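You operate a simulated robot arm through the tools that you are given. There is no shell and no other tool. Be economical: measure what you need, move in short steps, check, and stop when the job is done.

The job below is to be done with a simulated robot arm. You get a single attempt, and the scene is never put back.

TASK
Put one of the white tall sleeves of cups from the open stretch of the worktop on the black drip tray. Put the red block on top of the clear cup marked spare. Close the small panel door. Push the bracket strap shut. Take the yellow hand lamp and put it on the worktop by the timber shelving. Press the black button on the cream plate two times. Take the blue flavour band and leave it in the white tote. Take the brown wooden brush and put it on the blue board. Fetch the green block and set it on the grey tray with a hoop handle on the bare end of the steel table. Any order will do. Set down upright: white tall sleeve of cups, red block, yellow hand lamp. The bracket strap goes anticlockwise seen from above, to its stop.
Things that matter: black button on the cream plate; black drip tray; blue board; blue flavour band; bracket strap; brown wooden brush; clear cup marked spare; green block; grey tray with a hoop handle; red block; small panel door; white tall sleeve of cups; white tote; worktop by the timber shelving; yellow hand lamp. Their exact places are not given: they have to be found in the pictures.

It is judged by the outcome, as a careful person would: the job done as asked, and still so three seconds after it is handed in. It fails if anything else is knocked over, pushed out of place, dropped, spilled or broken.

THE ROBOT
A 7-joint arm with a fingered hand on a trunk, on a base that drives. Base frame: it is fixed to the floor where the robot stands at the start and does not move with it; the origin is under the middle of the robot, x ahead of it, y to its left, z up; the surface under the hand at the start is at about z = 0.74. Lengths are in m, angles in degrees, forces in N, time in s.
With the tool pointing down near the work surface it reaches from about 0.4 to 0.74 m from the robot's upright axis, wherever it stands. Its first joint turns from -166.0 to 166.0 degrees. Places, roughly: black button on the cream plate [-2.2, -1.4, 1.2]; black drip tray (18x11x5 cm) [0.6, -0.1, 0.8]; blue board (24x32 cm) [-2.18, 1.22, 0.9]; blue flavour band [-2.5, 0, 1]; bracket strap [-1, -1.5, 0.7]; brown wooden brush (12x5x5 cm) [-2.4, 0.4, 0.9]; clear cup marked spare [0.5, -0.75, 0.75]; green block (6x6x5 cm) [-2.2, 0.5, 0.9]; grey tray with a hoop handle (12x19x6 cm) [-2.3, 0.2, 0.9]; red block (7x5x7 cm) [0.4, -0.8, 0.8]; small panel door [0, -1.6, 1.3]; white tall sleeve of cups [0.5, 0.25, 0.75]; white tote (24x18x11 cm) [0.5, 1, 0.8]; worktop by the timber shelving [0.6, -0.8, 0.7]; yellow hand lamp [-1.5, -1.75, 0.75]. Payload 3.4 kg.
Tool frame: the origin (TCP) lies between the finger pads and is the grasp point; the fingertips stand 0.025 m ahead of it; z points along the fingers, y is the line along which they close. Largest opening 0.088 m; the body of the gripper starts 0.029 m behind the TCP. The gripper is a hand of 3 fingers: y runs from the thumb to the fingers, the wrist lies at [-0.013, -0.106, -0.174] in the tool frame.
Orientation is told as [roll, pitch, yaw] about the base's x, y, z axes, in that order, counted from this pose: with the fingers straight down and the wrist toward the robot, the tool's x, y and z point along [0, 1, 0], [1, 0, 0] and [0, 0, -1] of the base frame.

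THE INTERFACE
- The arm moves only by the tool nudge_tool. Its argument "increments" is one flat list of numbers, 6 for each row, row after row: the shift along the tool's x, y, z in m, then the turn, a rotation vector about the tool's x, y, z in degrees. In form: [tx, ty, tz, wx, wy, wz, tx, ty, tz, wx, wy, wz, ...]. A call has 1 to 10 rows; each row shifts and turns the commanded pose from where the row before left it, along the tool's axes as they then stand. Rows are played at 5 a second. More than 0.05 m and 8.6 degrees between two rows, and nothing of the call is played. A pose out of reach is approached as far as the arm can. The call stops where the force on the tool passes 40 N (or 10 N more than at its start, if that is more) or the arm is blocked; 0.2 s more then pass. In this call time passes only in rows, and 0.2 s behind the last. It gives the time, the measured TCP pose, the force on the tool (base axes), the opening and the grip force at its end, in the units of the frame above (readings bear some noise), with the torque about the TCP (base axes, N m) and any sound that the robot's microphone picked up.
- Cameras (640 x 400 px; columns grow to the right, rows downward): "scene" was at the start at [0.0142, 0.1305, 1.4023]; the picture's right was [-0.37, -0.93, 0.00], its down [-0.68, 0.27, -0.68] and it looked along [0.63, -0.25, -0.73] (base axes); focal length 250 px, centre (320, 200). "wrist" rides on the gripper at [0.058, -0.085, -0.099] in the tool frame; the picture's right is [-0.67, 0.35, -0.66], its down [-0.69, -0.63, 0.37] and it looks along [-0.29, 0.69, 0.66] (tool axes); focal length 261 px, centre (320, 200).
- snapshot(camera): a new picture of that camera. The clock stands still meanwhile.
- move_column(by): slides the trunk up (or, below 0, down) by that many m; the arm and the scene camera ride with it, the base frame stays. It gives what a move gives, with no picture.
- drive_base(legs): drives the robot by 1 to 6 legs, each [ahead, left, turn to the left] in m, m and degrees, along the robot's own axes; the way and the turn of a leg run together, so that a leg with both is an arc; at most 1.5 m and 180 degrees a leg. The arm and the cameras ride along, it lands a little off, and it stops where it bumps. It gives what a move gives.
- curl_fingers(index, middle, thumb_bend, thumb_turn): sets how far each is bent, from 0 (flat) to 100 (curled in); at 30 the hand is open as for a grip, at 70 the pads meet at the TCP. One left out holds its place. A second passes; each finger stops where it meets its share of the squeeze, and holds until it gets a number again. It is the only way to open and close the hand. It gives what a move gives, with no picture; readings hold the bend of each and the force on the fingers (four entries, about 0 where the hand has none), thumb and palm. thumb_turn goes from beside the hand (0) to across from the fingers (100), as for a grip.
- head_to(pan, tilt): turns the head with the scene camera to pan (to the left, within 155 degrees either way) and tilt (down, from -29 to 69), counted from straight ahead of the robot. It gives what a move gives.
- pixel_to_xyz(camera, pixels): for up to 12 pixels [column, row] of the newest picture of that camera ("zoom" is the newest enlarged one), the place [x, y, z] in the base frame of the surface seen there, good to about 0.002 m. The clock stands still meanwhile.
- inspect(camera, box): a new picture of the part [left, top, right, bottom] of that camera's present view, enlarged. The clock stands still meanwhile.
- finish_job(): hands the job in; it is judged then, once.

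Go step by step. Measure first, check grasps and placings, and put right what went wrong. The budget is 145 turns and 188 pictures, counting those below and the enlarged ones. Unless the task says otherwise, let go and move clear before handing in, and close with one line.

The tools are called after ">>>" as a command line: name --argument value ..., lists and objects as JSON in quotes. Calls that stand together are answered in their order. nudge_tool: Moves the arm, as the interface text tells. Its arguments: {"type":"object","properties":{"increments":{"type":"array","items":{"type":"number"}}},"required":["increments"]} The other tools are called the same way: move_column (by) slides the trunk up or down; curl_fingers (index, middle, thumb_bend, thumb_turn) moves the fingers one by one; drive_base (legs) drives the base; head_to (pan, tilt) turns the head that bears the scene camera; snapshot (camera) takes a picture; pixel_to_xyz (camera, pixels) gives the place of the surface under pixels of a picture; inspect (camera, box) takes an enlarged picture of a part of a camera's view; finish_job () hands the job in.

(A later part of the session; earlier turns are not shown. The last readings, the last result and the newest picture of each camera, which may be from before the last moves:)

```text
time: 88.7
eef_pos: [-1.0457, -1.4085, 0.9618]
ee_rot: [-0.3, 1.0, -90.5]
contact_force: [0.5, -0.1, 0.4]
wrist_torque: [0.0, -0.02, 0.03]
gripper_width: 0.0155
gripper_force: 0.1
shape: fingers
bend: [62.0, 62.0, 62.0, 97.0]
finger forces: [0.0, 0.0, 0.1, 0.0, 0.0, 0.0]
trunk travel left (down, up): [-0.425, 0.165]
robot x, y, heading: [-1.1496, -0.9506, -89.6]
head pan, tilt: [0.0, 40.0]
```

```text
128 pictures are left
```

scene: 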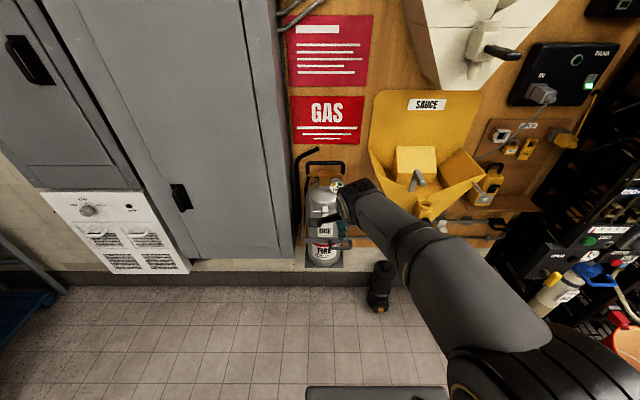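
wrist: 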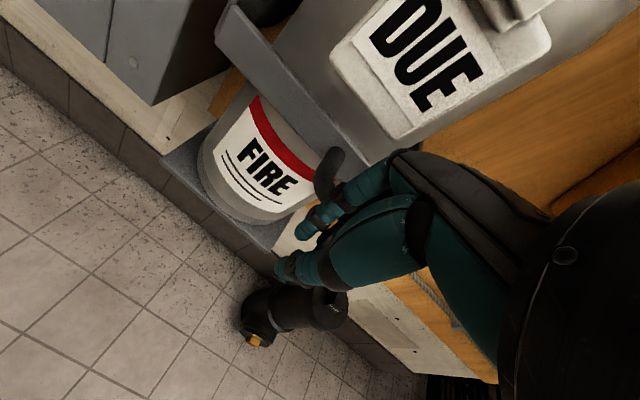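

Next the lamp: I'll back off, strafe right to face it, and view it.

>>> drive_base --legs '[[-0.22, 0, 0], [0, -0.33, 0]]'

>>> head_to --pan -5 --tilt 35

>>> snapshot --camera "scene"

>>> pixel_to_xyz --camera "scene" --pixels '[[364, 158], [364, 180], [375, 175], [356, 175], [395, 205], [350, 205], [330, 170], [560, 250], [500, 330], [364, 147], [310, 180], [400, 165]]'

```text
time: 92.2
eef_pos: [-1.3821, -1.1874, 0.9627]
ee_rot: [-0.4, 1.0, -90.8]
contact_force: [-0.2, -0.3, 0.5]
wrist_torque: [0.01, -0.02, 0.01]
gripper_width: 0.0155
gripper_force: 0.2
shape: fingers
bend: [62.0, 62.0, 62.0, 97.0]
finger forces: [0.0, 0.1, 0.1, 0.0, 0.0, 0.0]
trunk travel left (down, up): [-0.425, 0.165]
robot x, y, heading: [-1.4833, -0.7286, -90.0]
head pan, tilt: [0.0, 40.0]
```

```text
time: 92.9
eef_pos: [-1.3815, -1.1874, 0.9622]
ee_rot: [-0.4, 1.0, -90.8]
contact_force: [0.4, -0.2, 0.6]
wrist_torque: [0.01, 0.02, 0.0]
gripper_width: 0.0155
gripper_force: 0.1
shape: fingers
bend: [62.0, 62.0, 62.0, 97.0]
finger forces: [0.0, 0.0, 0.1, 0.0, 0.1, 0.0]
trunk travel left (down, up): [-0.425, 0.165]
robot x, y, heading: [-1.4834, -0.7295, -90.0]
head pan, tilt: [-5.0, 35.0]
```

```text
127 pictures are left
```

scene: 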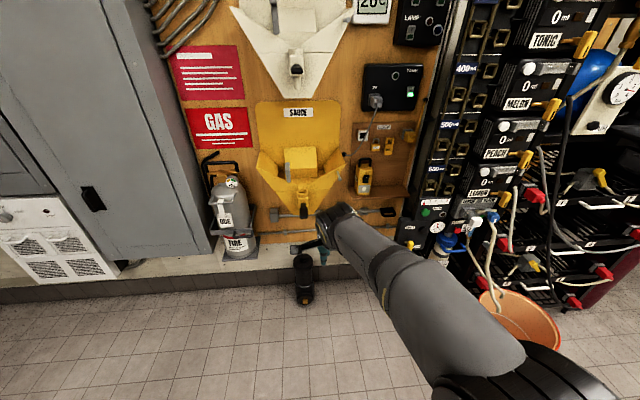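

```text
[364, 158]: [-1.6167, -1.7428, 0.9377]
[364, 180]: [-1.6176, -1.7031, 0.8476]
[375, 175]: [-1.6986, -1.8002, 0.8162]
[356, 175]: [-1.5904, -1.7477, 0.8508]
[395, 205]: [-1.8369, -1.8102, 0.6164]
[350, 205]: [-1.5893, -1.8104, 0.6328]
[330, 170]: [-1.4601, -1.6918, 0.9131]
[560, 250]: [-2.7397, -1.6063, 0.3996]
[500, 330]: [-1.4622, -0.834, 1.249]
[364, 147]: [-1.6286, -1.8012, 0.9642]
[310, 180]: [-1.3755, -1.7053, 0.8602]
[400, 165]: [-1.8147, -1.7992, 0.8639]
```

>>> inspect --camera "scene" --box '[320, 110, 420, 220]'

>>> pixel_to_xyz --camera "zoom" --pixels '[[208, 190], [233, 190], [215, 175], [258, 230], [210, 295], [255, 290], [240, 185], [225, 245], [180, 280], [300, 310], [130, 180], [255, 205]]'

```text
3.64 times, centred on (370, 165) of scene
```

zoom: 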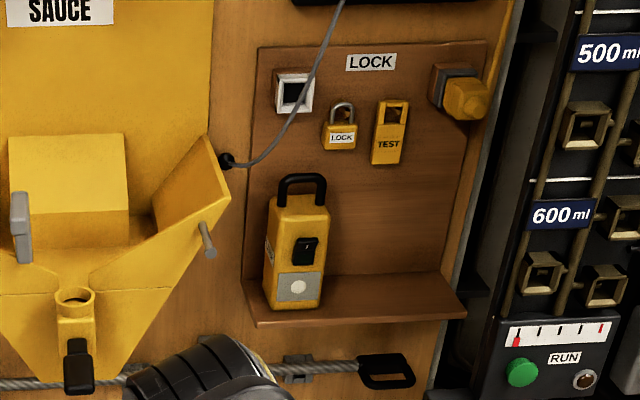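

```text
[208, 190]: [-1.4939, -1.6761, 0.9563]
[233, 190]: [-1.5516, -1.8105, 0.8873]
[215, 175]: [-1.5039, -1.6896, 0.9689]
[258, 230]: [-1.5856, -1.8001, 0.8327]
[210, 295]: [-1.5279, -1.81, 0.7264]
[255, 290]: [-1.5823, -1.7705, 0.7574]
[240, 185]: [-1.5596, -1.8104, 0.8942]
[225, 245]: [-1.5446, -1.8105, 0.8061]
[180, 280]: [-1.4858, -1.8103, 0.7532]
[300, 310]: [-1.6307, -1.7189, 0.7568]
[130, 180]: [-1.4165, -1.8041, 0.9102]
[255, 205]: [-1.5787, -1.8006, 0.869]
```

The lamp stands on a small ledge at about (-1.617, -1.73), z 0.76–0.91, with a black hoop handle up to about 0.945. I'll measure the handle finely and the bucket clearance.

>>> inspect --camera "scene" --box '[345, 145, 385, 205]'

>>> pixel_to_xyz --camera "zoom" --pixels '[[255, 110], [280, 92], [310, 90], [330, 105], [335, 130], [262, 130], [290, 150], [265, 170], [320, 165], [240, 140], [330, 140], [240, 330]]'

>>> pixel_to_xyz --camera "scene" --pixels '[[480, 300], [560, 330], [520, 310], [430, 250], [425, 190], [440, 120], [375, 105], [345, 160], [470, 245]]'

```text
6.67 times, centred on (365, 175) of scene
```

zoom: 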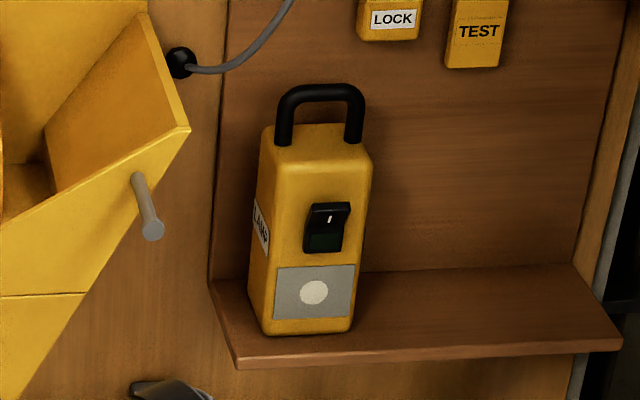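

```text
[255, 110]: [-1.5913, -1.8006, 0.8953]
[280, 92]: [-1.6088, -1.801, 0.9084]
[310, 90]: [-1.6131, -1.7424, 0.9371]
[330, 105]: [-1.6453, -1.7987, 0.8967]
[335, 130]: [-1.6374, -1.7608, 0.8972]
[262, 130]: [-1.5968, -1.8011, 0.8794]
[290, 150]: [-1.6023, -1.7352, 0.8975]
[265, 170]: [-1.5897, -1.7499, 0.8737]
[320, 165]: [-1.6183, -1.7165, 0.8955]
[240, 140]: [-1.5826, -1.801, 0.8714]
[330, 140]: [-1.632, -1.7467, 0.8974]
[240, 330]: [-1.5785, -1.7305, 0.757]
```

```text
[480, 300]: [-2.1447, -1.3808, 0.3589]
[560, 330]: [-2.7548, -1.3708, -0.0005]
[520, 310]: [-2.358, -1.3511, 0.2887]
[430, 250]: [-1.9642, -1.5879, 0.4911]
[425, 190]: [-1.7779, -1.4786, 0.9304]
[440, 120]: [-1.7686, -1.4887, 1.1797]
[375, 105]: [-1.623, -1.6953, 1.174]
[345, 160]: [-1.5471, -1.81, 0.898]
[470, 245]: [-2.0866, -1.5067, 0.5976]
```

The corridor to the lamp is bounded by the hopper (x≈-1.49) on the left and the rack (x≈-1.77, y≈-1.48) on the right. I'll grip the hoop handle with the tool tilted 45° from the front: tilt and centre the hand, partly close, then drive up.

>>> nudge_tool --increments '[-0.034, 0, 0, -7.5, 0, 0, -0.034, 0, 0, -7.5, 0, 0, -0.034, 0, 0, -7.5, 0, 0, 0, 0, 0, -7.5, 0, 0, 0, 0, 0, -7.5, 0, 0, 0, 0, 0, -7.5, 0, 0]'

>>> curl_fingers --index 50 --middle 50 --thumb_bend 50

>>> drive_base --legs '[[0, -0.134, 0], [0.33, 0, 0]]'

>>> snapshot --camera "wrist"

>>> snapshot --camera "scene"

```text
time: 94.3
eef_pos: [-1.4853, -1.2107, 0.972]
ee_rot: [-0.4, -44.2, -90.5]
contact_force: [0.1, 0.5, -0.4]
wrist_torque: [0.01, 0.02, -0.01]
gripper_width: 0.0154
gripper_force: 0.1
shape: fingers
bend: [62.0, 62.0, 62.0, 97.0]
finger forces: [0.0, 0.1, 0.0, 0.1, 0.1, 0.0]
out of reach, approached as far as the arm can: row 5, 6
trunk travel left (down, up): [-0.425, 0.165]
robot x, y, heading: [-1.4841, -0.7307, -90.1]
head pan, tilt: [-5.0, 35.0]
```

```text
time: 95.3
eef_pos: [-1.4852, -1.2113, 0.972]
ee_rot: [-0.4, -44.0, -90.6]
contact_force: [0.2, -0.2, -0.4]
wrist_torque: [-0.02, -0.04, 0.01]
gripper_width: 0.041
gripper_force: 0.0
shape: fingers
bend: [50.0, 50.0, 50.0, 97.0]
finger forces: [0.0, 0.0, 0.0, 0.0, 0.0, 0.0]
trunk travel left (down, up): [-0.425, 0.165]
robot x, y, heading: [-1.4821, -0.7326, -90.0]
head pan, tilt: [-5.0, 35.0]
```

```text
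time: 98.4
eef_pos: [-1.6184, -1.5441, 0.9712]
ee_rot: [-0.4, -43.9, -90.3]
contact_force: [0.9, -0.1, 0.9]
wrist_torque: [0.0, -0.03, 0.01]
gripper_width: 0.0413
gripper_force: 0.2
shape: fingers
bend: [50.0, 50.0, 50.0, 97.0]
finger forces: [0.0, 0.0, 0.0, 0.0, 0.0, 0.0]
trunk travel left (down, up): [-0.425, 0.165]
robot x, y, heading: [-1.6169, -1.0665, -90.1]
head pan, tilt: [-5.0, 35.0]
```

```text
124 pictures are left
```

wrist: 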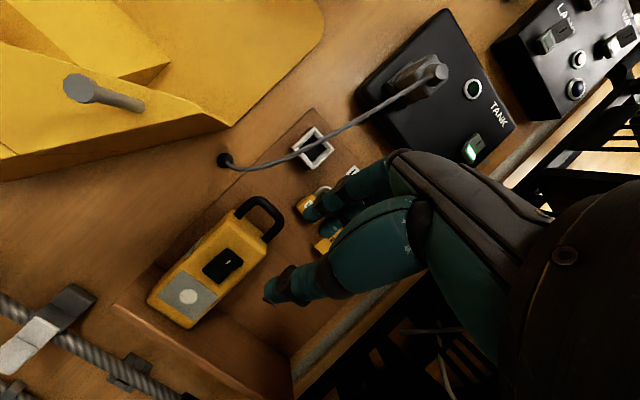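

```text
123 pictures are left
```

scene: 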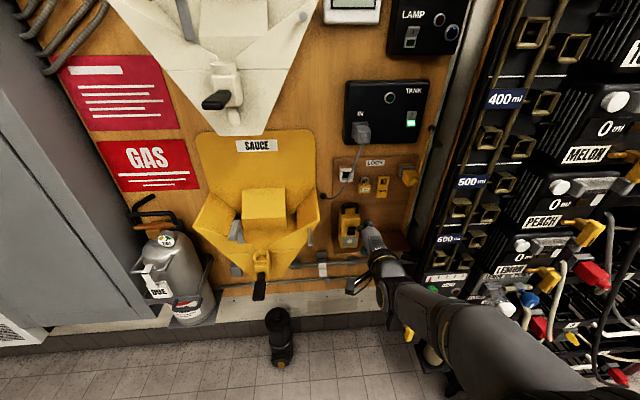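

I'll measure the handle with the wrist camera before the final approach.

>>> inspect --camera "wrist" --box '[220, 180, 320, 260]'

>>> pixel_to_xyz --camera "wrist" --pixels '[[263, 199], [275, 212], [282, 228], [268, 238], [242, 208], [250, 201], [275, 207], [279, 220], [255, 232], [283, 222]]'

```text
5.00 times, centred on (270, 220) of wrist
```

zoom: 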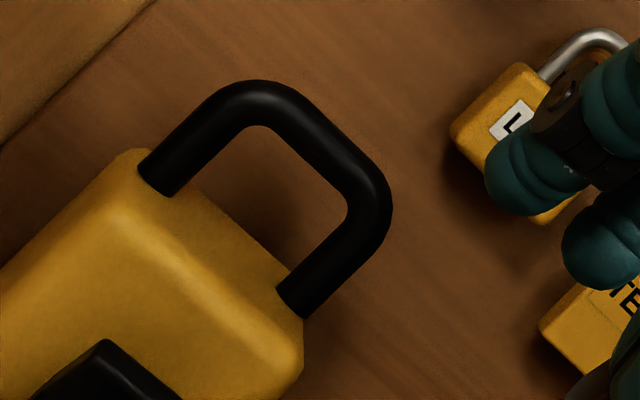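

```text
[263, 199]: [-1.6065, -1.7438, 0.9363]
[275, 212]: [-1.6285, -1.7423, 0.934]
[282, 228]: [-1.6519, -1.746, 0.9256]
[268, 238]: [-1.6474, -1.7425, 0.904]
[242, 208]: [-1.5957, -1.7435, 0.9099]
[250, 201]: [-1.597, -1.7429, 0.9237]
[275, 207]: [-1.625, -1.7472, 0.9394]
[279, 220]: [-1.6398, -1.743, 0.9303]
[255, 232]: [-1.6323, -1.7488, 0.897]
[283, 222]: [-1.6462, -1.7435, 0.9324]
```

Handle bar centre is about (-1.623, -1.747, 0.933). I'll move to a pre-grasp point 8 cm back along the tool axis and re-read the pose.

>>> nudge_tool --increments '[-0.0012, 0.0298, 0.0191, 0, 0, 0, -0.0012, 0.0298, 0.0191, 0, 0, 0, -0.0012, 0.0298, 0.0191, 0, 0, 0, -0.0012, 0.0298, 0.0191, 0, 0, 0]'

```text
time: 99.4
eef_pos: [-1.6252, -1.6814, 0.9992]
ee_rot: [-0.5, -44.0, -90.1]
contact_force: [0.6, 0.0, -0.4]
wrist_torque: [-0.02, 0.06, 0.0]
gripper_width: 0.041
gripper_force: 0.1
shape: fingers
bend: [50.0, 50.0, 50.0, 97.0]
finger forces: [0.1, 0.0, 0.0, 0.0, 0.0, 0.0]
trunk travel left (down, up): [-0.425, 0.165]
robot x, y, heading: [-1.6187, -1.0596, -89.7]
head pan, tilt: [-5.0, 35.0]
```

On line. Final approach along the tool axis.

>>> nudge_tool --increments '[0.002, 0.001, 0.03, 0, 0, 0, 0, 0, 0.03, 0, 0, 0, 0, 0, 0.021, 0, 0, 0]'

>>> inspect --camera "wrist" --box '[180, 140, 420, 320]'

```text
time: 100.2
eef_pos: [-1.6222, -1.7381, 0.9406]
ee_rot: [-0.4, -43.9, -90.2]
contact_force: [-0.7, 0.4, 0.5]
wrist_torque: [-0.03, 0.02, 0.01]
gripper_width: 0.0413
gripper_force: 0.0
shape: fingers
bend: [50.0, 50.0, 50.0, 97.0]
finger forces: [0.1, 0.1, 0.0, 0.0, 0.0, 0.0]
trunk travel left (down, up): [-0.425, 0.165]
robot x, y, heading: [-1.6168, -1.0637, -89.5]
head pan, tilt: [-5.0, 35.0]
```

```text
2.22 times, centred on (300, 230) of wrist
```

zoom: 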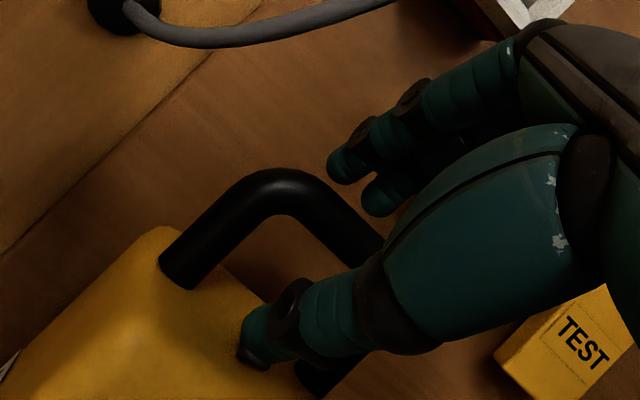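

The thumb is in front of the bar and the fingers are behind it. Closing firmly.

>>> curl_fingers --index 78 --middle 78 --thumb_bend 76

>>> inspect --camera "wrist" --box '[180, 140, 420, 320]'

```text
time: 101.2
eef_pos: [-1.6231, -1.7356, 0.9404]
ee_rot: [-0.5, -44.0, -90.2]
contact_force: [0.0, -0.1, -3.6]
wrist_torque: [0.03, -0.04, -0.01]
gripper_width: 0.0001
gripper_force: 10.0
shape: fingers
bend: [77.0, 77.0, 71.0, 95.0]
finger forces: [6.4, 2.8, 0.0, 0.0, 10.3, 0.0]
trunk travel left (down, up): [-0.425, 0.165]
robot x, y, heading: [-1.6149, -1.0655, -89.7]
head pan, tilt: [-5.0, 35.0]
```

```text
2.22 times, centred on (300, 230) of wrist
```

zoom: 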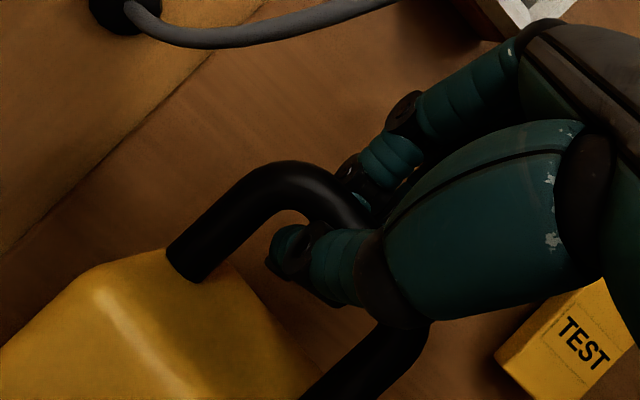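

The bar is enclosed. I'll squeeze more and lift straight up a little.

>>> curl_fingers --index 92 --middle 92 --thumb_bend 85

>>> nudge_tool --increments '[0, 0.0139, -0.0144, 0, 0, 0, 0, 0.0139, -0.0144, 0, 0, 0]'

>>> inspect --camera "wrist" --box '[100, 140, 420, 380]'

>>> inspect --camera "scene" --box '[280, 130, 460, 300]'

```text
time: 102.2
eef_pos: [-1.6228, -1.7369, 0.9418]
ee_rot: [-0.4, -44.1, -90.2]
contact_force: [-0.5, 0.3, -3.9]
wrist_torque: [-0.02, 0.01, 0.05]
gripper_width: 0.0073
gripper_force: 2.8
shape: fingers
bend: [91.0, 91.0, 81.0, 96.0]
finger forces: [0.0, 3.6, 0.0, 0.1, 2.8, 0.1]
trunk travel left (down, up): [-0.425, 0.165]
robot x, y, heading: [-1.6176, -1.0628, -89.8]
head pan, tilt: [-5.0, 35.0]
```

```text
time: 102.8
eef_pos: [-1.6207, -1.7366, 0.9825]
ee_rot: [-0.5, -43.9, -90.1]
contact_force: [0.5, 0.0, -4.2]
wrist_torque: [-0.07, 0.0, -0.02]
gripper_width: 0.0074
gripper_force: 3.6
shape: fingers
bend: [91.0, 91.0, 81.0, 96.0]
finger forces: [0.1, 3.7, 0.1, 0.0, 3.6, 0.0]
trunk travel left (down, up): [-0.425, 0.165]
robot x, y, heading: [-1.6171, -1.0618, -89.8]
head pan, tilt: [-5.0, 35.0]
```

```text
1.67 times, centred on (260, 260) of wrist
```

zoom: 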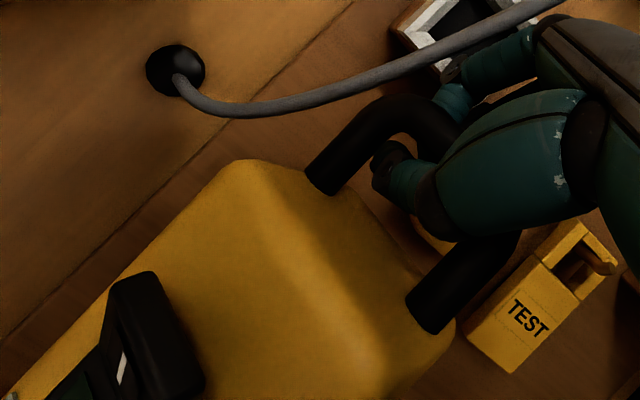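

```text
2.35 times, centred on (370, 215) of scene
```

zoom: 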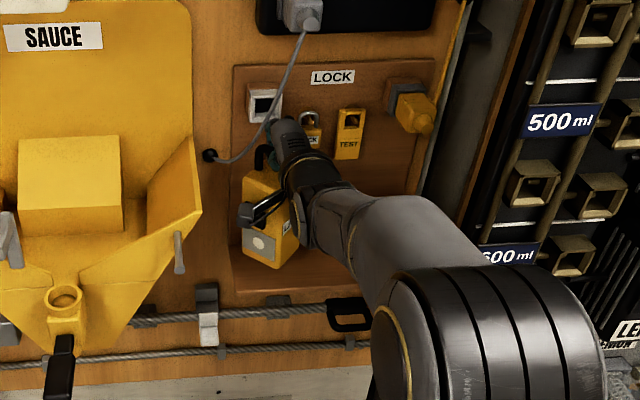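

The lamp is off the ledge, hanging from the caged handle (4 N). I'll back straight out and check.

>>> drive_base --legs '[[-0.2, 0, 0], [-0.3, 0, 0]]'

>>> snapshot --camera "scene"

>>> snapshot --camera "wrist"

```text
time: 106.0
eef_pos: [-1.6188, -1.2344, 0.9817]
ee_rot: [-0.3, -43.9, -89.6]
contact_force: [0.5, 0.0, -3.9]
wrist_torque: [-0.14, 0.0, -0.01]
gripper_width: 0.008
gripper_force: 3.4
shape: fingers
bend: [91.0, 92.0, 81.0, 96.0]
finger forces: [0.0, 3.3, 0.1, 0.0, 3.5, 0.0]
trunk travel left (down, up): [-0.425, 0.165]
robot x, y, heading: [-1.621, -0.5624, -89.3]
head pan, tilt: [-5.0, 35.0]
```

```text
117 pictures are left
```

scene: 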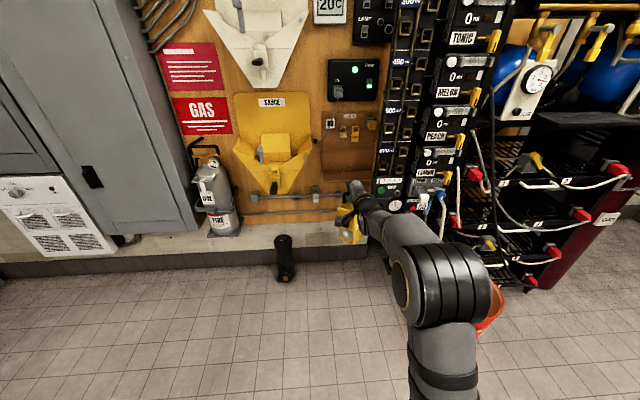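

```text
116 pictures are left
```

wrist: 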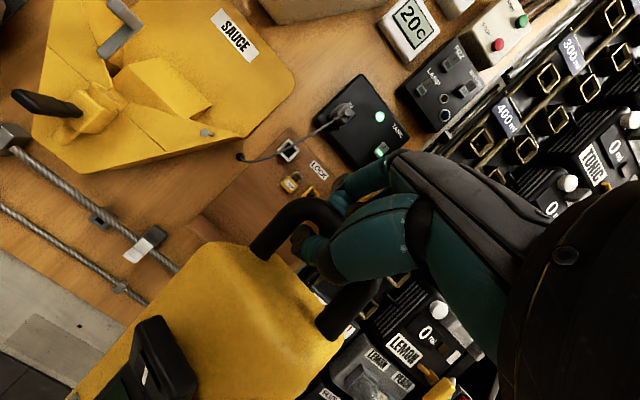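

Lamp is secure. I'll turn left and drive to the worktop by the shelving, stopping short.

>>> drive_base --legs '[[0, 0, 89.3], [1.2, -0.26, 0]]'

>>> head_to --pan 5 --tilt 40

>>> snapshot --camera "scene"

>>> snapshot --camera "wrist"

```text
time: 116.0
eef_pos: [0.2387, -0.8941, 0.9819]
ee_rot: [-0.4, -43.9, -2.8]
contact_force: [-0.2, -0.1, -3.1]
wrist_torque: [0.05, -0.07, 0.0]
gripper_width: 0.0083
gripper_force: 3.2
shape: fingers
bend: [91.0, 92.0, 81.0, 96.0]
finger forces: [0.1, 3.1, 0.1, 0.0, 2.8, 0.0]
trunk travel left (down, up): [-0.425, 0.165]
robot x, y, heading: [-0.434, -0.8611, -2.3]
head pan, tilt: [-5.0, 35.0]
```

```text
time: 116.7
eef_pos: [0.2398, -0.8942, 0.9825]
ee_rot: [-0.4, -44.0, -2.9]
contact_force: [0.6, 0.1, -3.0]
wrist_torque: [-0.02, -0.08, -0.02]
gripper_width: 0.0081
gripper_force: 2.8
shape: fingers
bend: [91.0, 92.0, 81.0, 96.0]
finger forces: [0.1, 2.9, 0.0, 0.0, 2.7, 0.0]
trunk travel left (down, up): [-0.425, 0.165]
robot x, y, heading: [-0.4346, -0.8615, -2.2]
head pan, tilt: [5.0, 40.0]
```

```text
115 pictures are left
```

scene: 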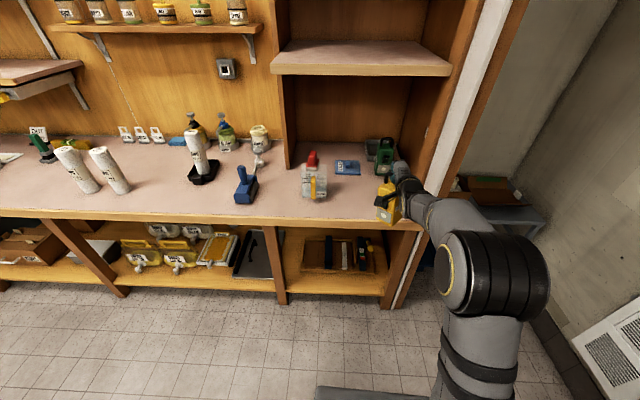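

```text
114 pictures are left
```

wrist: 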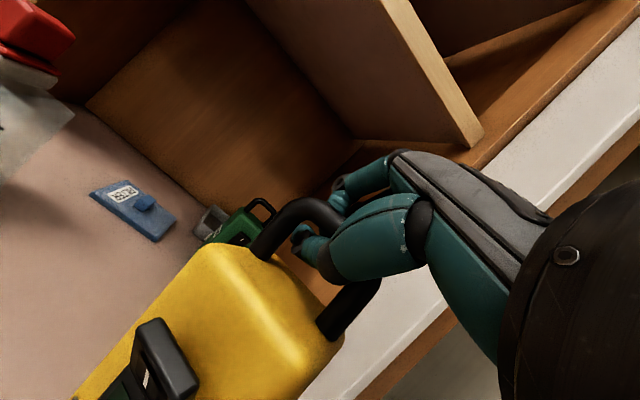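

I'll zoom to measure the lamp's hang and the free spot on the worktop.

>>> inspect --camera "scene" --box '[290, 120, 430, 240]'

>>> pixel_to_xyz --camera "scene" --pixels '[[387, 183], [387, 192], [386, 205], [385, 219], [380, 190], [380, 212], [380, 145], [383, 172], [360, 200], [350, 165], [400, 225], [340, 215]]'

```text
3.33 times, centred on (360, 180) of scene
```

zoom: 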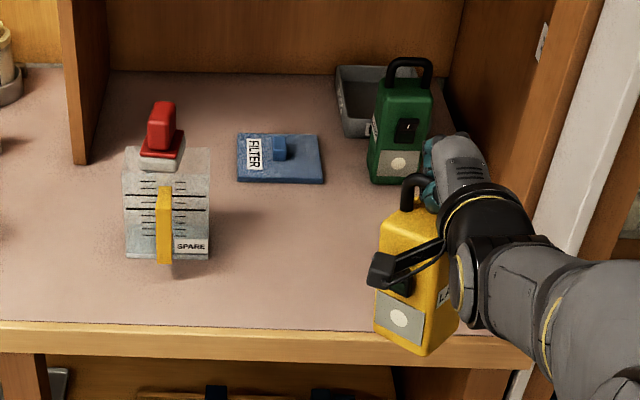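

```text
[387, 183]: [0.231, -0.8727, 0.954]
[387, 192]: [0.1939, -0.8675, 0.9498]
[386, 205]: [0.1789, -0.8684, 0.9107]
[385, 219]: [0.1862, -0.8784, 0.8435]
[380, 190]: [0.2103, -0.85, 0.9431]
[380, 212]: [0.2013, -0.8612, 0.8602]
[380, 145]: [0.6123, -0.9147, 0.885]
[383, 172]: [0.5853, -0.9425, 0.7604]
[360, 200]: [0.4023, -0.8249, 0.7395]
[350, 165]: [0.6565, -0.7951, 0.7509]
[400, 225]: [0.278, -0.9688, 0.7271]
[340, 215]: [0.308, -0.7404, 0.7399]
```

The lamp hangs nearly upright; free worktop lies around (0.42, -0.83). I'll straighten heading and drive the last 18 cm.

>>> drive_base --legs '[[0, 0, 2.3], [0.18, 0.035, 0]]'

>>> inspect --camera "scene" --box '[290, 120, 450, 260]'

>>> pixel_to_xyz --camera "zoom" --pixels '[[400, 240], [400, 300], [380, 290], [420, 310], [450, 250], [410, 330], [380, 330], [450, 330], [440, 290]]'

```text
time: 118.6
eef_pos: [0.4187, -0.8312, 0.9815]
ee_rot: [-0.4, -44.0, -0.4]
contact_force: [0.8, -0.7, -3.8]
wrist_torque: [-0.01, -0.12, -0.04]
gripper_width: 0.0085
gripper_force: 2.9
shape: fingers
bend: [91.0, 92.0, 81.0, 96.0]
finger forces: [0.1, 2.4, 0.0, 0.1, 3.3, 0.0]
trunk travel left (down, up): [-0.425, 0.165]
robot x, y, heading: [-0.2549, -0.8267, -0.0]
head pan, tilt: [5.0, 40.0]
```

```text
2.86 times, centred on (370, 190) of scene
```

zoom: 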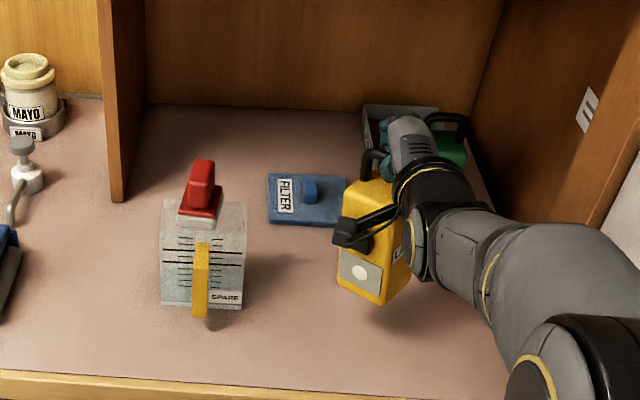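

```text
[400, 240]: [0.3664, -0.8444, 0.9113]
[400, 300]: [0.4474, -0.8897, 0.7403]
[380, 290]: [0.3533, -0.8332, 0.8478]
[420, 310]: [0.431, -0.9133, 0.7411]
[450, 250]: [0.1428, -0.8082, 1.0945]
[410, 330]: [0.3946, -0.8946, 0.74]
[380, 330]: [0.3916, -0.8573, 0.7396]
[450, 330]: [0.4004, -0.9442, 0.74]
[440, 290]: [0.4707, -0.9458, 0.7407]
```

The lamp is over clear worktop, bottom about 5–6 cm up. I'll lower it vertically in steps.

>>> nudge_tool --increments '[0, -0.0139, 0.0144, 0, 0, 0, 0, -0.0104, 0.0108, 0, 0, 0]'

>>> inspect --camera "scene" --box '[340, 160, 430, 230]'

>>> pixel_to_xyz --camera "zoom" --pixels '[[260, 250], [250, 320], [225, 335], [300, 345], [345, 250], [330, 330], [290, 360], [290, 372]]'

```text
time: 119.2
eef_pos: [0.4189, -0.8312, 0.9475]
ee_rot: [-0.4, -43.9, -0.4]
contact_force: [-0.6, 0.7, -3.7]
wrist_torque: [0.03, -0.09, 0.01]
gripper_width: 0.0083
gripper_force: 2.4
shape: fingers
bend: [91.0, 92.0, 81.0, 96.0]
finger forces: [0.0, 2.5, 0.0, 0.2, 3.5, 0.0]
trunk travel left (down, up): [-0.425, 0.165]
robot x, y, heading: [-0.2533, -0.8258, 0.1]
head pan, tilt: [5.0, 40.0]
```

```text
5.71 times, centred on (385, 195) of scene
```

zoom: 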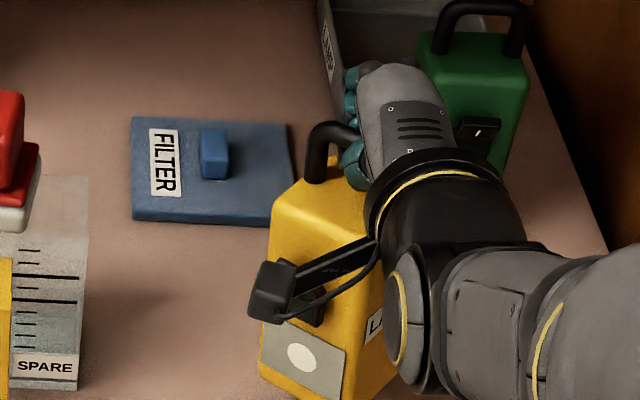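

```text
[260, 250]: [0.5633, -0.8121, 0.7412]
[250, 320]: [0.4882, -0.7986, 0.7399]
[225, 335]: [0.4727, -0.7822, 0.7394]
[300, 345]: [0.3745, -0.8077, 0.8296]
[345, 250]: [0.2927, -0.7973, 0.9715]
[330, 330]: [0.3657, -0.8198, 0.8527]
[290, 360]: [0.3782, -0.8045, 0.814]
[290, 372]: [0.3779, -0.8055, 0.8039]
```

The lamp leans a bit (bottom forward ~14°) but its weight is inside the base edge, so it'll settle upright. Lowering further.

>>> nudge_tool --increments '[0, -0.0104, 0.0108, 0, 0, 0, 0, -0.0052, 0.0054, 0, 0, 0]'

>>> inspect --camera "scene" --box '[340, 160, 430, 230]'

>>> pixel_to_xyz --camera "zoom" --pixels '[[300, 345], [290, 372], [285, 385], [320, 395], [300, 390]]'

```text
time: 119.8
eef_pos: [0.4208, -0.8315, 0.925]
ee_rot: [-0.5, -44.0, -0.3]
contact_force: [0.8, 0.4, -3.2]
wrist_torque: [-0.03, -0.11, 0.0]
gripper_width: 0.0082
gripper_force: 2.9
shape: fingers
bend: [91.0, 92.0, 81.0, 96.0]
finger forces: [0.0, 2.3, 0.0, 0.0, 2.9, 0.0]
trunk travel left (down, up): [-0.425, 0.165]
robot x, y, heading: [-0.2544, -0.825, -0.1]
head pan, tilt: [5.0, 40.0]
```

```text
5.71 times, centred on (385, 195) of scene
```

zoom: 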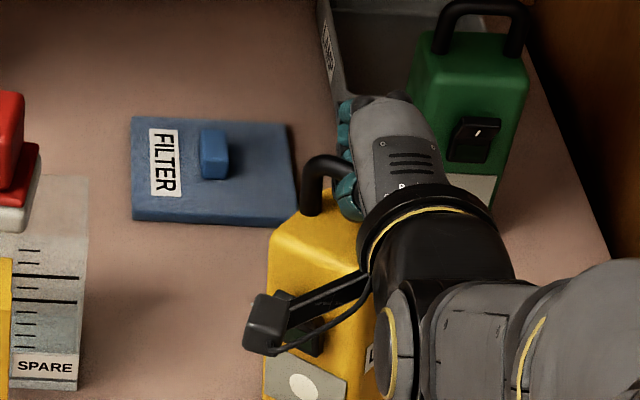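

```text
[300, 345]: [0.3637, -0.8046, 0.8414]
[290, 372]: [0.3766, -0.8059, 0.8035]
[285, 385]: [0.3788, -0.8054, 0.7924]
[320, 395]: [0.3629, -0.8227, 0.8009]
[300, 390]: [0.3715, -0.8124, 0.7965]
```

Still hanging at 3.2 N. Lowering in small steps.

>>> nudge_tool --increments '[0, -0.0052, 0.0054, 0, 0, 0, 0, -0.0035, 0.0036, 0, 0, 0]'

>>> nudge_tool --increments '[0, -0.0035, 0.0036, 0, 0, 0]'

>>> inspect --camera "scene" --box '[330, 160, 430, 250]'

```text
time: 120.4
eef_pos: [0.4185, -0.8321, 0.9109]
ee_rot: [-0.4, -44.0, -0.4]
contact_force: [-0.2, 0.1, -4.3]
wrist_torque: [-0.02, -0.08, -0.01]
gripper_width: 0.0085
gripper_force: 1.9
shape: fingers
bend: [91.0, 92.0, 81.0, 96.0]
finger forces: [0.0, 2.1, 0.0, 0.1, 2.6, 0.1]
trunk travel left (down, up): [-0.425, 0.165]
robot x, y, heading: [-0.2572, -0.8251, 0.1]
head pan, tilt: [5.0, 40.0]
```

```text
time: 120.8
eef_pos: [0.4187, -0.8328, 0.9073]
ee_rot: [-0.4, -44.1, -0.4]
contact_force: [-1.1, 0.1, -2.8]
wrist_torque: [0.01, -0.06, 0.03]
gripper_width: 0.0084
gripper_force: 2.6
shape: fingers
bend: [91.0, 92.0, 81.0, 96.0]
finger forces: [0.1, 2.7, 0.0, 0.0, 2.9, 0.0]
trunk travel left (down, up): [-0.425, 0.165]
robot x, y, heading: [-0.2583, -0.824, -0.1]
head pan, tilt: [5.0, 40.0]
```

```text
4.44 times, centred on (380, 205) of scene
```

zoom: 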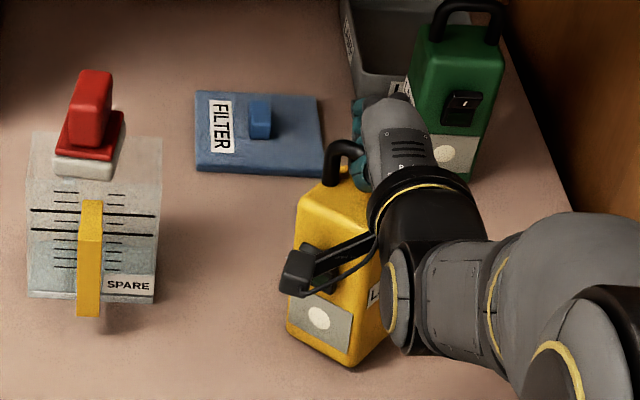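

Almost down. Continuing in 4 mm steps.

>>> nudge_tool --increments '[0, -0.0028, 0.0029, 0, 0, 0]'

>>> nudge_tool --increments '[0, -0.0028, 0.0029, 0, 0, 0]'

>>> nudge_tool --increments '[0, -0.0028, 0.0029, 0, 0, 0]'

>>> inspect --camera "scene" --box '[330, 160, 430, 250]'

>>> pixel_to_xyz --camera "zoom" --pixels '[[345, 360], [310, 340], [320, 325], [310, 210], [375, 340], [295, 335]]'

```text
time: 121.2
eef_pos: [0.4176, -0.8314, 0.9041]
ee_rot: [-0.5, -44.1, -0.4]
contact_force: [0.4, -1.1, -1.0]
wrist_torque: [0.03, 0.0, 0.01]
gripper_width: 0.0082
gripper_force: 0.6
shape: fingers
bend: [91.0, 92.0, 81.0, 97.0]
finger forces: [0.0, 0.9, 0.1, 0.0, 0.5, 0.0]
trunk travel left (down, up): [-0.425, 0.165]
robot x, y, heading: [-0.2555, -0.8246, 0.2]
head pan, tilt: [5.0, 40.0]
```

```text
time: 121.6
eef_pos: [0.4176, -0.8321, 0.8992]
ee_rot: [-0.3, -44.0, -0.4]
contact_force: [-0.1, -0.4, 0.0]
wrist_torque: [0.01, 0.02, 0.03]
gripper_width: 0.0086
gripper_force: 0.3
shape: fingers
bend: [91.0, 92.0, 81.0, 97.0]
finger forces: [0.0, 0.5, 0.0, 0.1, 0.0, 0.1]
trunk travel left (down, up): [-0.425, 0.165]
robot x, y, heading: [-0.2584, -0.825, -0.1]
head pan, tilt: [5.0, 40.0]
```

```text
time: 122.0
eef_pos: [0.418, -0.8318, 0.8957]
ee_rot: [-0.4, -43.9, -0.4]
contact_force: [-0.1, -0.7, -0.6]
wrist_torque: [0.0, -0.03, 0.02]
gripper_width: 0.0084
gripper_force: 0.0
shape: fingers
bend: [91.0, 92.0, 81.0, 97.0]
finger forces: [0.1, 0.0, 0.0, 0.0, 0.1, 0.0]
trunk travel left (down, up): [-0.425, 0.165]
robot x, y, heading: [-0.2555, -0.8209, -0.0]
head pan, tilt: [5.0, 40.0]
```

```text
4.44 times, centred on (380, 205) of scene
```

zoom: 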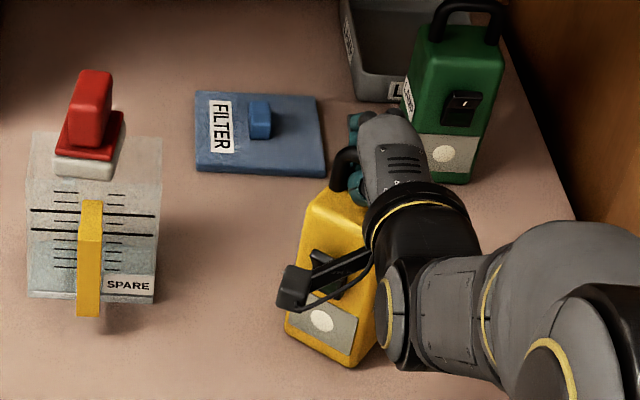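

```text
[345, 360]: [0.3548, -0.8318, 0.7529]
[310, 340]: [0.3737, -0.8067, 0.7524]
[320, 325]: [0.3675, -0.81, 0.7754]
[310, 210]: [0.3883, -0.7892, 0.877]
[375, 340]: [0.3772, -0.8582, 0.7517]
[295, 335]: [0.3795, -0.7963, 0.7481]
```

The lamp now stands on the worktop with no load on the hand. I'll rise slightly for thumb clearance, open fingers, and then check.

>>> nudge_tool --increments '[0, 0.0045, -0.0046, 0, 0, 0]'

>>> curl_fingers --index 42 --middle 42 --thumb_bend 60

>>> snapshot --camera "wrist"

>>> inspect --camera "scene" --box '[330, 160, 430, 250]'

```text
time: 122.4
eef_pos: [0.4181, -0.8299, 0.9002]
ee_rot: [-0.5, -43.9, -0.4]
contact_force: [-0.6, -0.1, -2.5]
wrist_torque: [0.03, -0.05, -0.01]
gripper_width: 0.0088
gripper_force: 0.7
shape: fingers
bend: [91.0, 91.0, 81.0, 97.0]
finger forces: [0.1, 2.2, 0.0, 0.0, 0.1, 0.0]
trunk travel left (down, up): [-0.425, 0.165]
robot x, y, heading: [-0.255, -0.8248, -0.3]
head pan, tilt: [5.0, 40.0]
```

```text
time: 123.4
eef_pos: [0.4159, -0.8311, 0.9016]
ee_rot: [-0.4, -44.1, -0.3]
contact_force: [-1.5, 0.1, 12.1]
wrist_torque: [0.09, -0.1, 0.04]
gripper_width: 0.0255
gripper_force: 5.5
shape: fingers
bend: [42.0, 42.0, 72.0, 98.0]
finger forces: [0.1, 0.1, 0.0, 0.0, 11.9, 0.1]
trunk travel left (down, up): [-0.425, 0.165]
robot x, y, heading: [-0.2564, -0.825, 0.2]
head pan, tilt: [5.0, 40.0]
```

```text
107 pictures are left
```

wrist: 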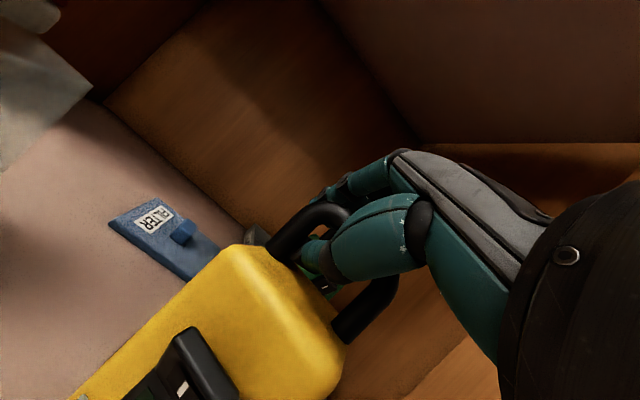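

```text
4.44 times, centred on (380, 205) of scene
```

zoom: 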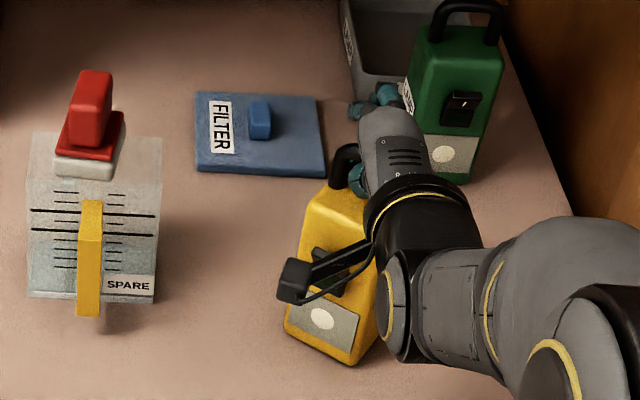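

The thumb is pressing the lamp's top (12 N), so I need to know where the bar lies relative to the hand. Measuring it and relieving the press by rising 5 mm with fingers flat.

>>> curl_fingers --index 15 --middle 15 --thumb_bend 70

>>> nudge_tool --increments '[0, 0.002, -0.0021, 0, 0, 0]'

>>> inspect --camera "wrist" --box '[220, 150, 440, 370]'

>>> pixel_to_xyz --camera "wrist" --pixels '[[285, 230], [300, 215], [320, 207], [340, 212], [370, 300], [385, 285], [265, 270], [300, 290], [350, 330], [325, 250]]'

```text
time: 124.4
eef_pos: [0.418, -0.8313, 0.9002]
ee_rot: [-0.4, -44.1, -0.4]
contact_force: [-0.2, 0.3, 2.6]
wrist_torque: [0.03, -0.05, 0.04]
gripper_width: 0.055
gripper_force: 1.4
shape: fingers
bend: [15.0, 15.0, 73.0, 98.0]
finger forces: [0.1, 0.1, 0.0, 0.0, 3.3, 0.0]
trunk travel left (down, up): [-0.425, 0.165]
robot x, y, heading: [-0.2568, -0.8242, 0.1]
head pan, tilt: [5.0, 40.0]
```

```text
time: 124.8
eef_pos: [0.4189, -0.8309, 0.9044]
ee_rot: [-0.4, -43.9, -0.4]
contact_force: [-0.5, -1.0, 1.2]
wrist_torque: [0.02, -0.02, -0.03]
gripper_width: 0.0575
gripper_force: 0.7
shape: fingers
bend: [15.0, 15.0, 71.0, 98.0]
finger forces: [0.0, 0.1, 0.0, 0.0, 1.2, 0.0]
trunk travel left (down, up): [-0.425, 0.165]
robot x, y, heading: [-0.256, -0.8212, -0.3]
head pan, tilt: [5.0, 40.0]
```

```text
1.82 times, centred on (330, 260) of wrist
```

zoom: 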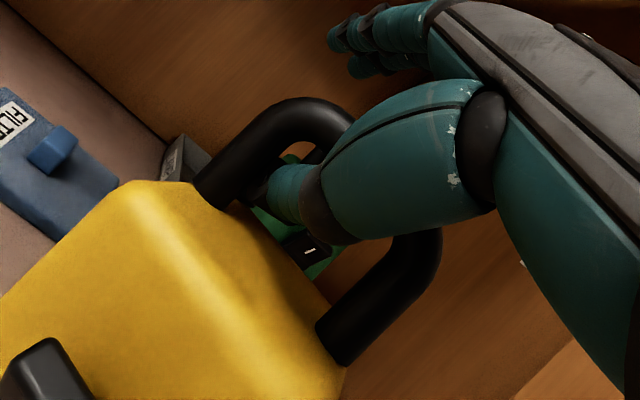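

```text
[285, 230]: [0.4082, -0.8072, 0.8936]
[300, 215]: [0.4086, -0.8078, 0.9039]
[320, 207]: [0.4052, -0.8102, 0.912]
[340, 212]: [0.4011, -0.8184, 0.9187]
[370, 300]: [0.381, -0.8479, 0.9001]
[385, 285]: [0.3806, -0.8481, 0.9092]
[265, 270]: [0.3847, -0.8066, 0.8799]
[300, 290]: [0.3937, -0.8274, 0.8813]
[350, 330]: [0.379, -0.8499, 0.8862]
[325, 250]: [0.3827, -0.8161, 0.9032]
```

The bar sits at (0.395, -0.828, 0.914), behind the TCP and over the thumb, and the thumb points nearly horizontally forward. I'll flatten the fingers and withdraw backward with a slight rise, checking midway.

>>> curl_fingers --index 0 --middle 0

>>> nudge_tool --increments '[0, -0.0109, -0.0175, 0, 0, 0, 0, -0.0109, -0.0175, 0, 0, 0]'

>>> inspect --camera "wrist" --box '[220, 150, 440, 370]'

>>> inspect --camera "scene" --box '[330, 160, 430, 250]'

```text
time: 125.8
eef_pos: [0.4184, -0.8307, 0.9047]
ee_rot: [-0.4, -43.9, -0.4]
contact_force: [0.3, 0.2, 0.8]
wrist_torque: [0.0, -0.03, 0.04]
gripper_width: 0.0741
gripper_force: 0.9
shape: fingers
bend: [0.0, 0.0, 71.0, 98.0]
finger forces: [0.0, 0.0, 0.1, 0.0, 0.9, 0.0]
trunk travel left (down, up): [-0.425, 0.165]
robot x, y, heading: [-0.2533, -0.8269, -0.0]
head pan, tilt: [5.0, 40.0]
```

```text
time: 126.4
eef_pos: [0.3783, -0.8297, 0.9132]
ee_rot: [-0.5, -43.9, -0.4]
contact_force: [0.1, -0.1, 0.1]
wrist_torque: [0.03, 0.0, -0.02]
gripper_width: 0.0759
gripper_force: 0.1
shape: fingers
bend: [0.0, 0.0, 70.0, 98.0]
finger forces: [0.0, 0.0, 0.0, 0.0, 0.1, 0.1]
trunk travel left (down, up): [-0.425, 0.165]
robot x, y, heading: [-0.257, -0.8253, -0.0]
head pan, tilt: [5.0, 40.0]
```

```text
1.82 times, centred on (330, 260) of wrist
```

zoom: 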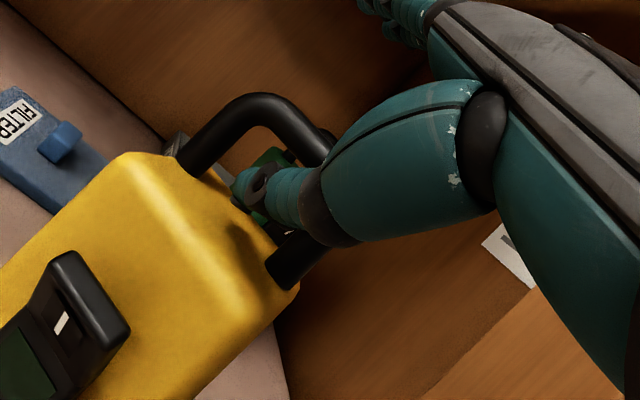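

```text
4.44 times, centred on (380, 205) of scene
```

zoom: 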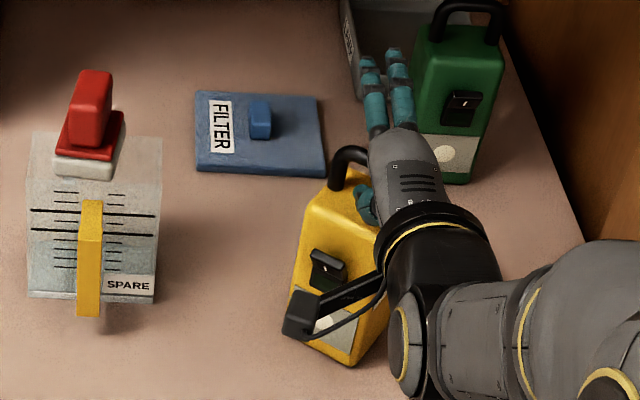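

The thumb is out of the hoop and the lamp hasn't moved. I'll retreat back and up along the tool axis.

>>> nudge_tool --increments '[0, 0, -0.03, 0, 0, 0, 0, 0, -0.04, 0, 0, 0, 0, 0, -0.04, 0, 0, 0, 0, 0, -0.04, 0, 0, 0]'

>>> snapshot --camera "scene"

```text
time: 127.4
eef_pos: [0.274, -0.8283, 1.0217]
ee_rot: [-0.4, -44.0, -0.4]
contact_force: [0.5, 0.8, -0.4]
wrist_torque: [-0.02, 0.0, 0.01]
gripper_width: 0.0762
gripper_force: 0.0
shape: fingers
bend: [0.0, 0.0, 70.0, 98.0]
finger forces: [0.1, 0.1, 0.1, 0.1, 0.1, 0.0]
trunk travel left (down, up): [-0.425, 0.165]
robot x, y, heading: [-0.253, -0.8241, -0.1]
head pan, tilt: [5.0, 40.0]
```

```text
102 pictures are left
```

scene: 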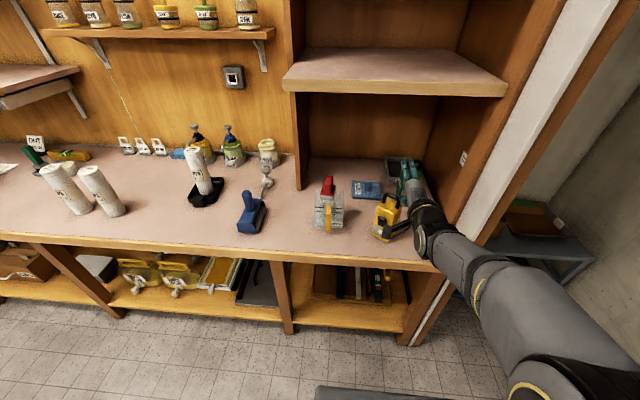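

The lamp stands upright. Next is the button; I'll level the tool, back off, turn right and drive along to the rack.

>>> nudge_tool --increments '[0, 0, 0, 7.3, 0, 0, 0, 0, 0, 7.3, 0, 0, 0, 0, 0, 7.3, 0, 0, 0, 0, 0, 7.3, 0, 0, 0, 0, 0, 7.3, 0, 0, 0, 0, 0, 7.5, 0, 0]'

>>> drive_base --legs '[[-0.5, 0.15, 0], [0, 0, -90], [0, -1.4, 0]]'

>>> head_to --pan 0 --tilt 15

>>> snapshot --camera "scene"

```text
time: 128.8
eef_pos: [0.2746, -0.8288, 1.0224]
ee_rot: [-0.3, 0.1, -0.6]
contact_force: [-1.0, 0.0, 0.0]
wrist_torque: [-0.02, -0.01, 0.03]
gripper_width: 0.076
gripper_force: 0.0
shape: fingers
bend: [0.0, 0.0, 70.0, 98.0]
finger forces: [0.1, 0.0, 0.0, 0.0, 0.1, 0.0]
trunk travel left (down, up): [-0.425, 0.165]
robot x, y, heading: [-0.2603, -0.8268, -0.3]
head pan, tilt: [5.0, 40.0]
```

```text
time: 142.3
eef_pos: [-2.1606, -1.1868, 1.0224]
ee_rot: [-0.3, -0.1, -90.9]
contact_force: [1.2, 0.1, -0.2]
wrist_torque: [-0.01, -0.03, -0.01]
gripper_width: 0.0762
gripper_force: 0.0
shape: fingers
bend: [0.0, 0.0, 70.0, 98.0]
finger forces: [0.0, 0.0, 0.0, 0.0, 0.0, 0.0]
trunk travel left (down, up): [-0.425, 0.165]
robot x, y, heading: [-2.1541, -0.6542, -90.4]
head pan, tilt: [5.0, 40.0]
```

```text
time: 143.2
eef_pos: [-2.1612, -1.1854, 1.0218]
ee_rot: [-0.3, 0.1, -90.9]
contact_force: [0.1, 0.3, -0.2]
wrist_torque: [0.03, 0.0, -0.02]
gripper_width: 0.076
gripper_force: 0.1
shape: fingers
bend: [0.0, 0.0, 70.0, 98.0]
finger forces: [0.0, 0.0, 0.0, 0.1, 0.0, 0.0]
trunk travel left (down, up): [-0.425, 0.165]
robot x, y, heading: [-2.1575, -0.6568, -90.4]
head pan, tilt: [0.0, 15.0]
```

```text
101 pictures are left
```

scene: 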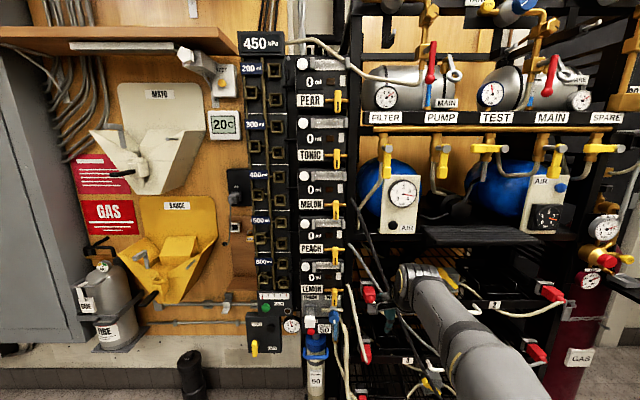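

A cream plate with a gauge and a black spot is at (400,205), another at (548,200). Zooming in.

>>> inspect --camera "scene" --box '[360, 150, 600, 260]'

>>> pixel_to_xyz --camera "scene" --pixels '[[393, 227], [385, 210], [403, 190], [415, 215], [390, 180], [560, 187], [545, 220], [375, 165], [405, 228]]'

```text
2.67 times, centred on (480, 205) of scene
```

zoom: 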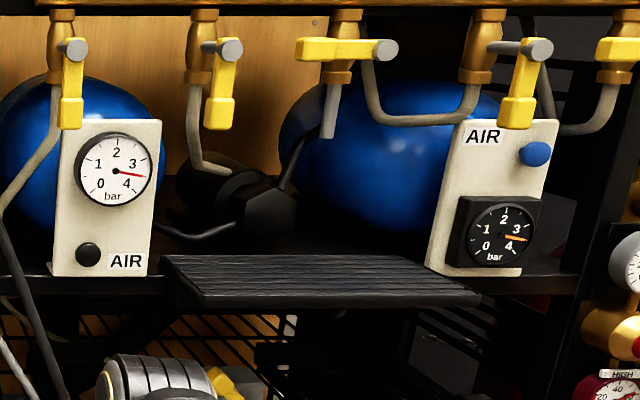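

```text
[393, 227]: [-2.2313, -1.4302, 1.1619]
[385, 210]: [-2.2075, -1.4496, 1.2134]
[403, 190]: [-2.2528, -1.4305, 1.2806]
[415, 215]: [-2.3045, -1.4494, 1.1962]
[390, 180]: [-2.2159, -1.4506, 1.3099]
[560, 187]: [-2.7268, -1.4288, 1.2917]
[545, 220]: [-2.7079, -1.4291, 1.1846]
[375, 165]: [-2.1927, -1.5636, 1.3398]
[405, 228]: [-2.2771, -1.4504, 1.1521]
```

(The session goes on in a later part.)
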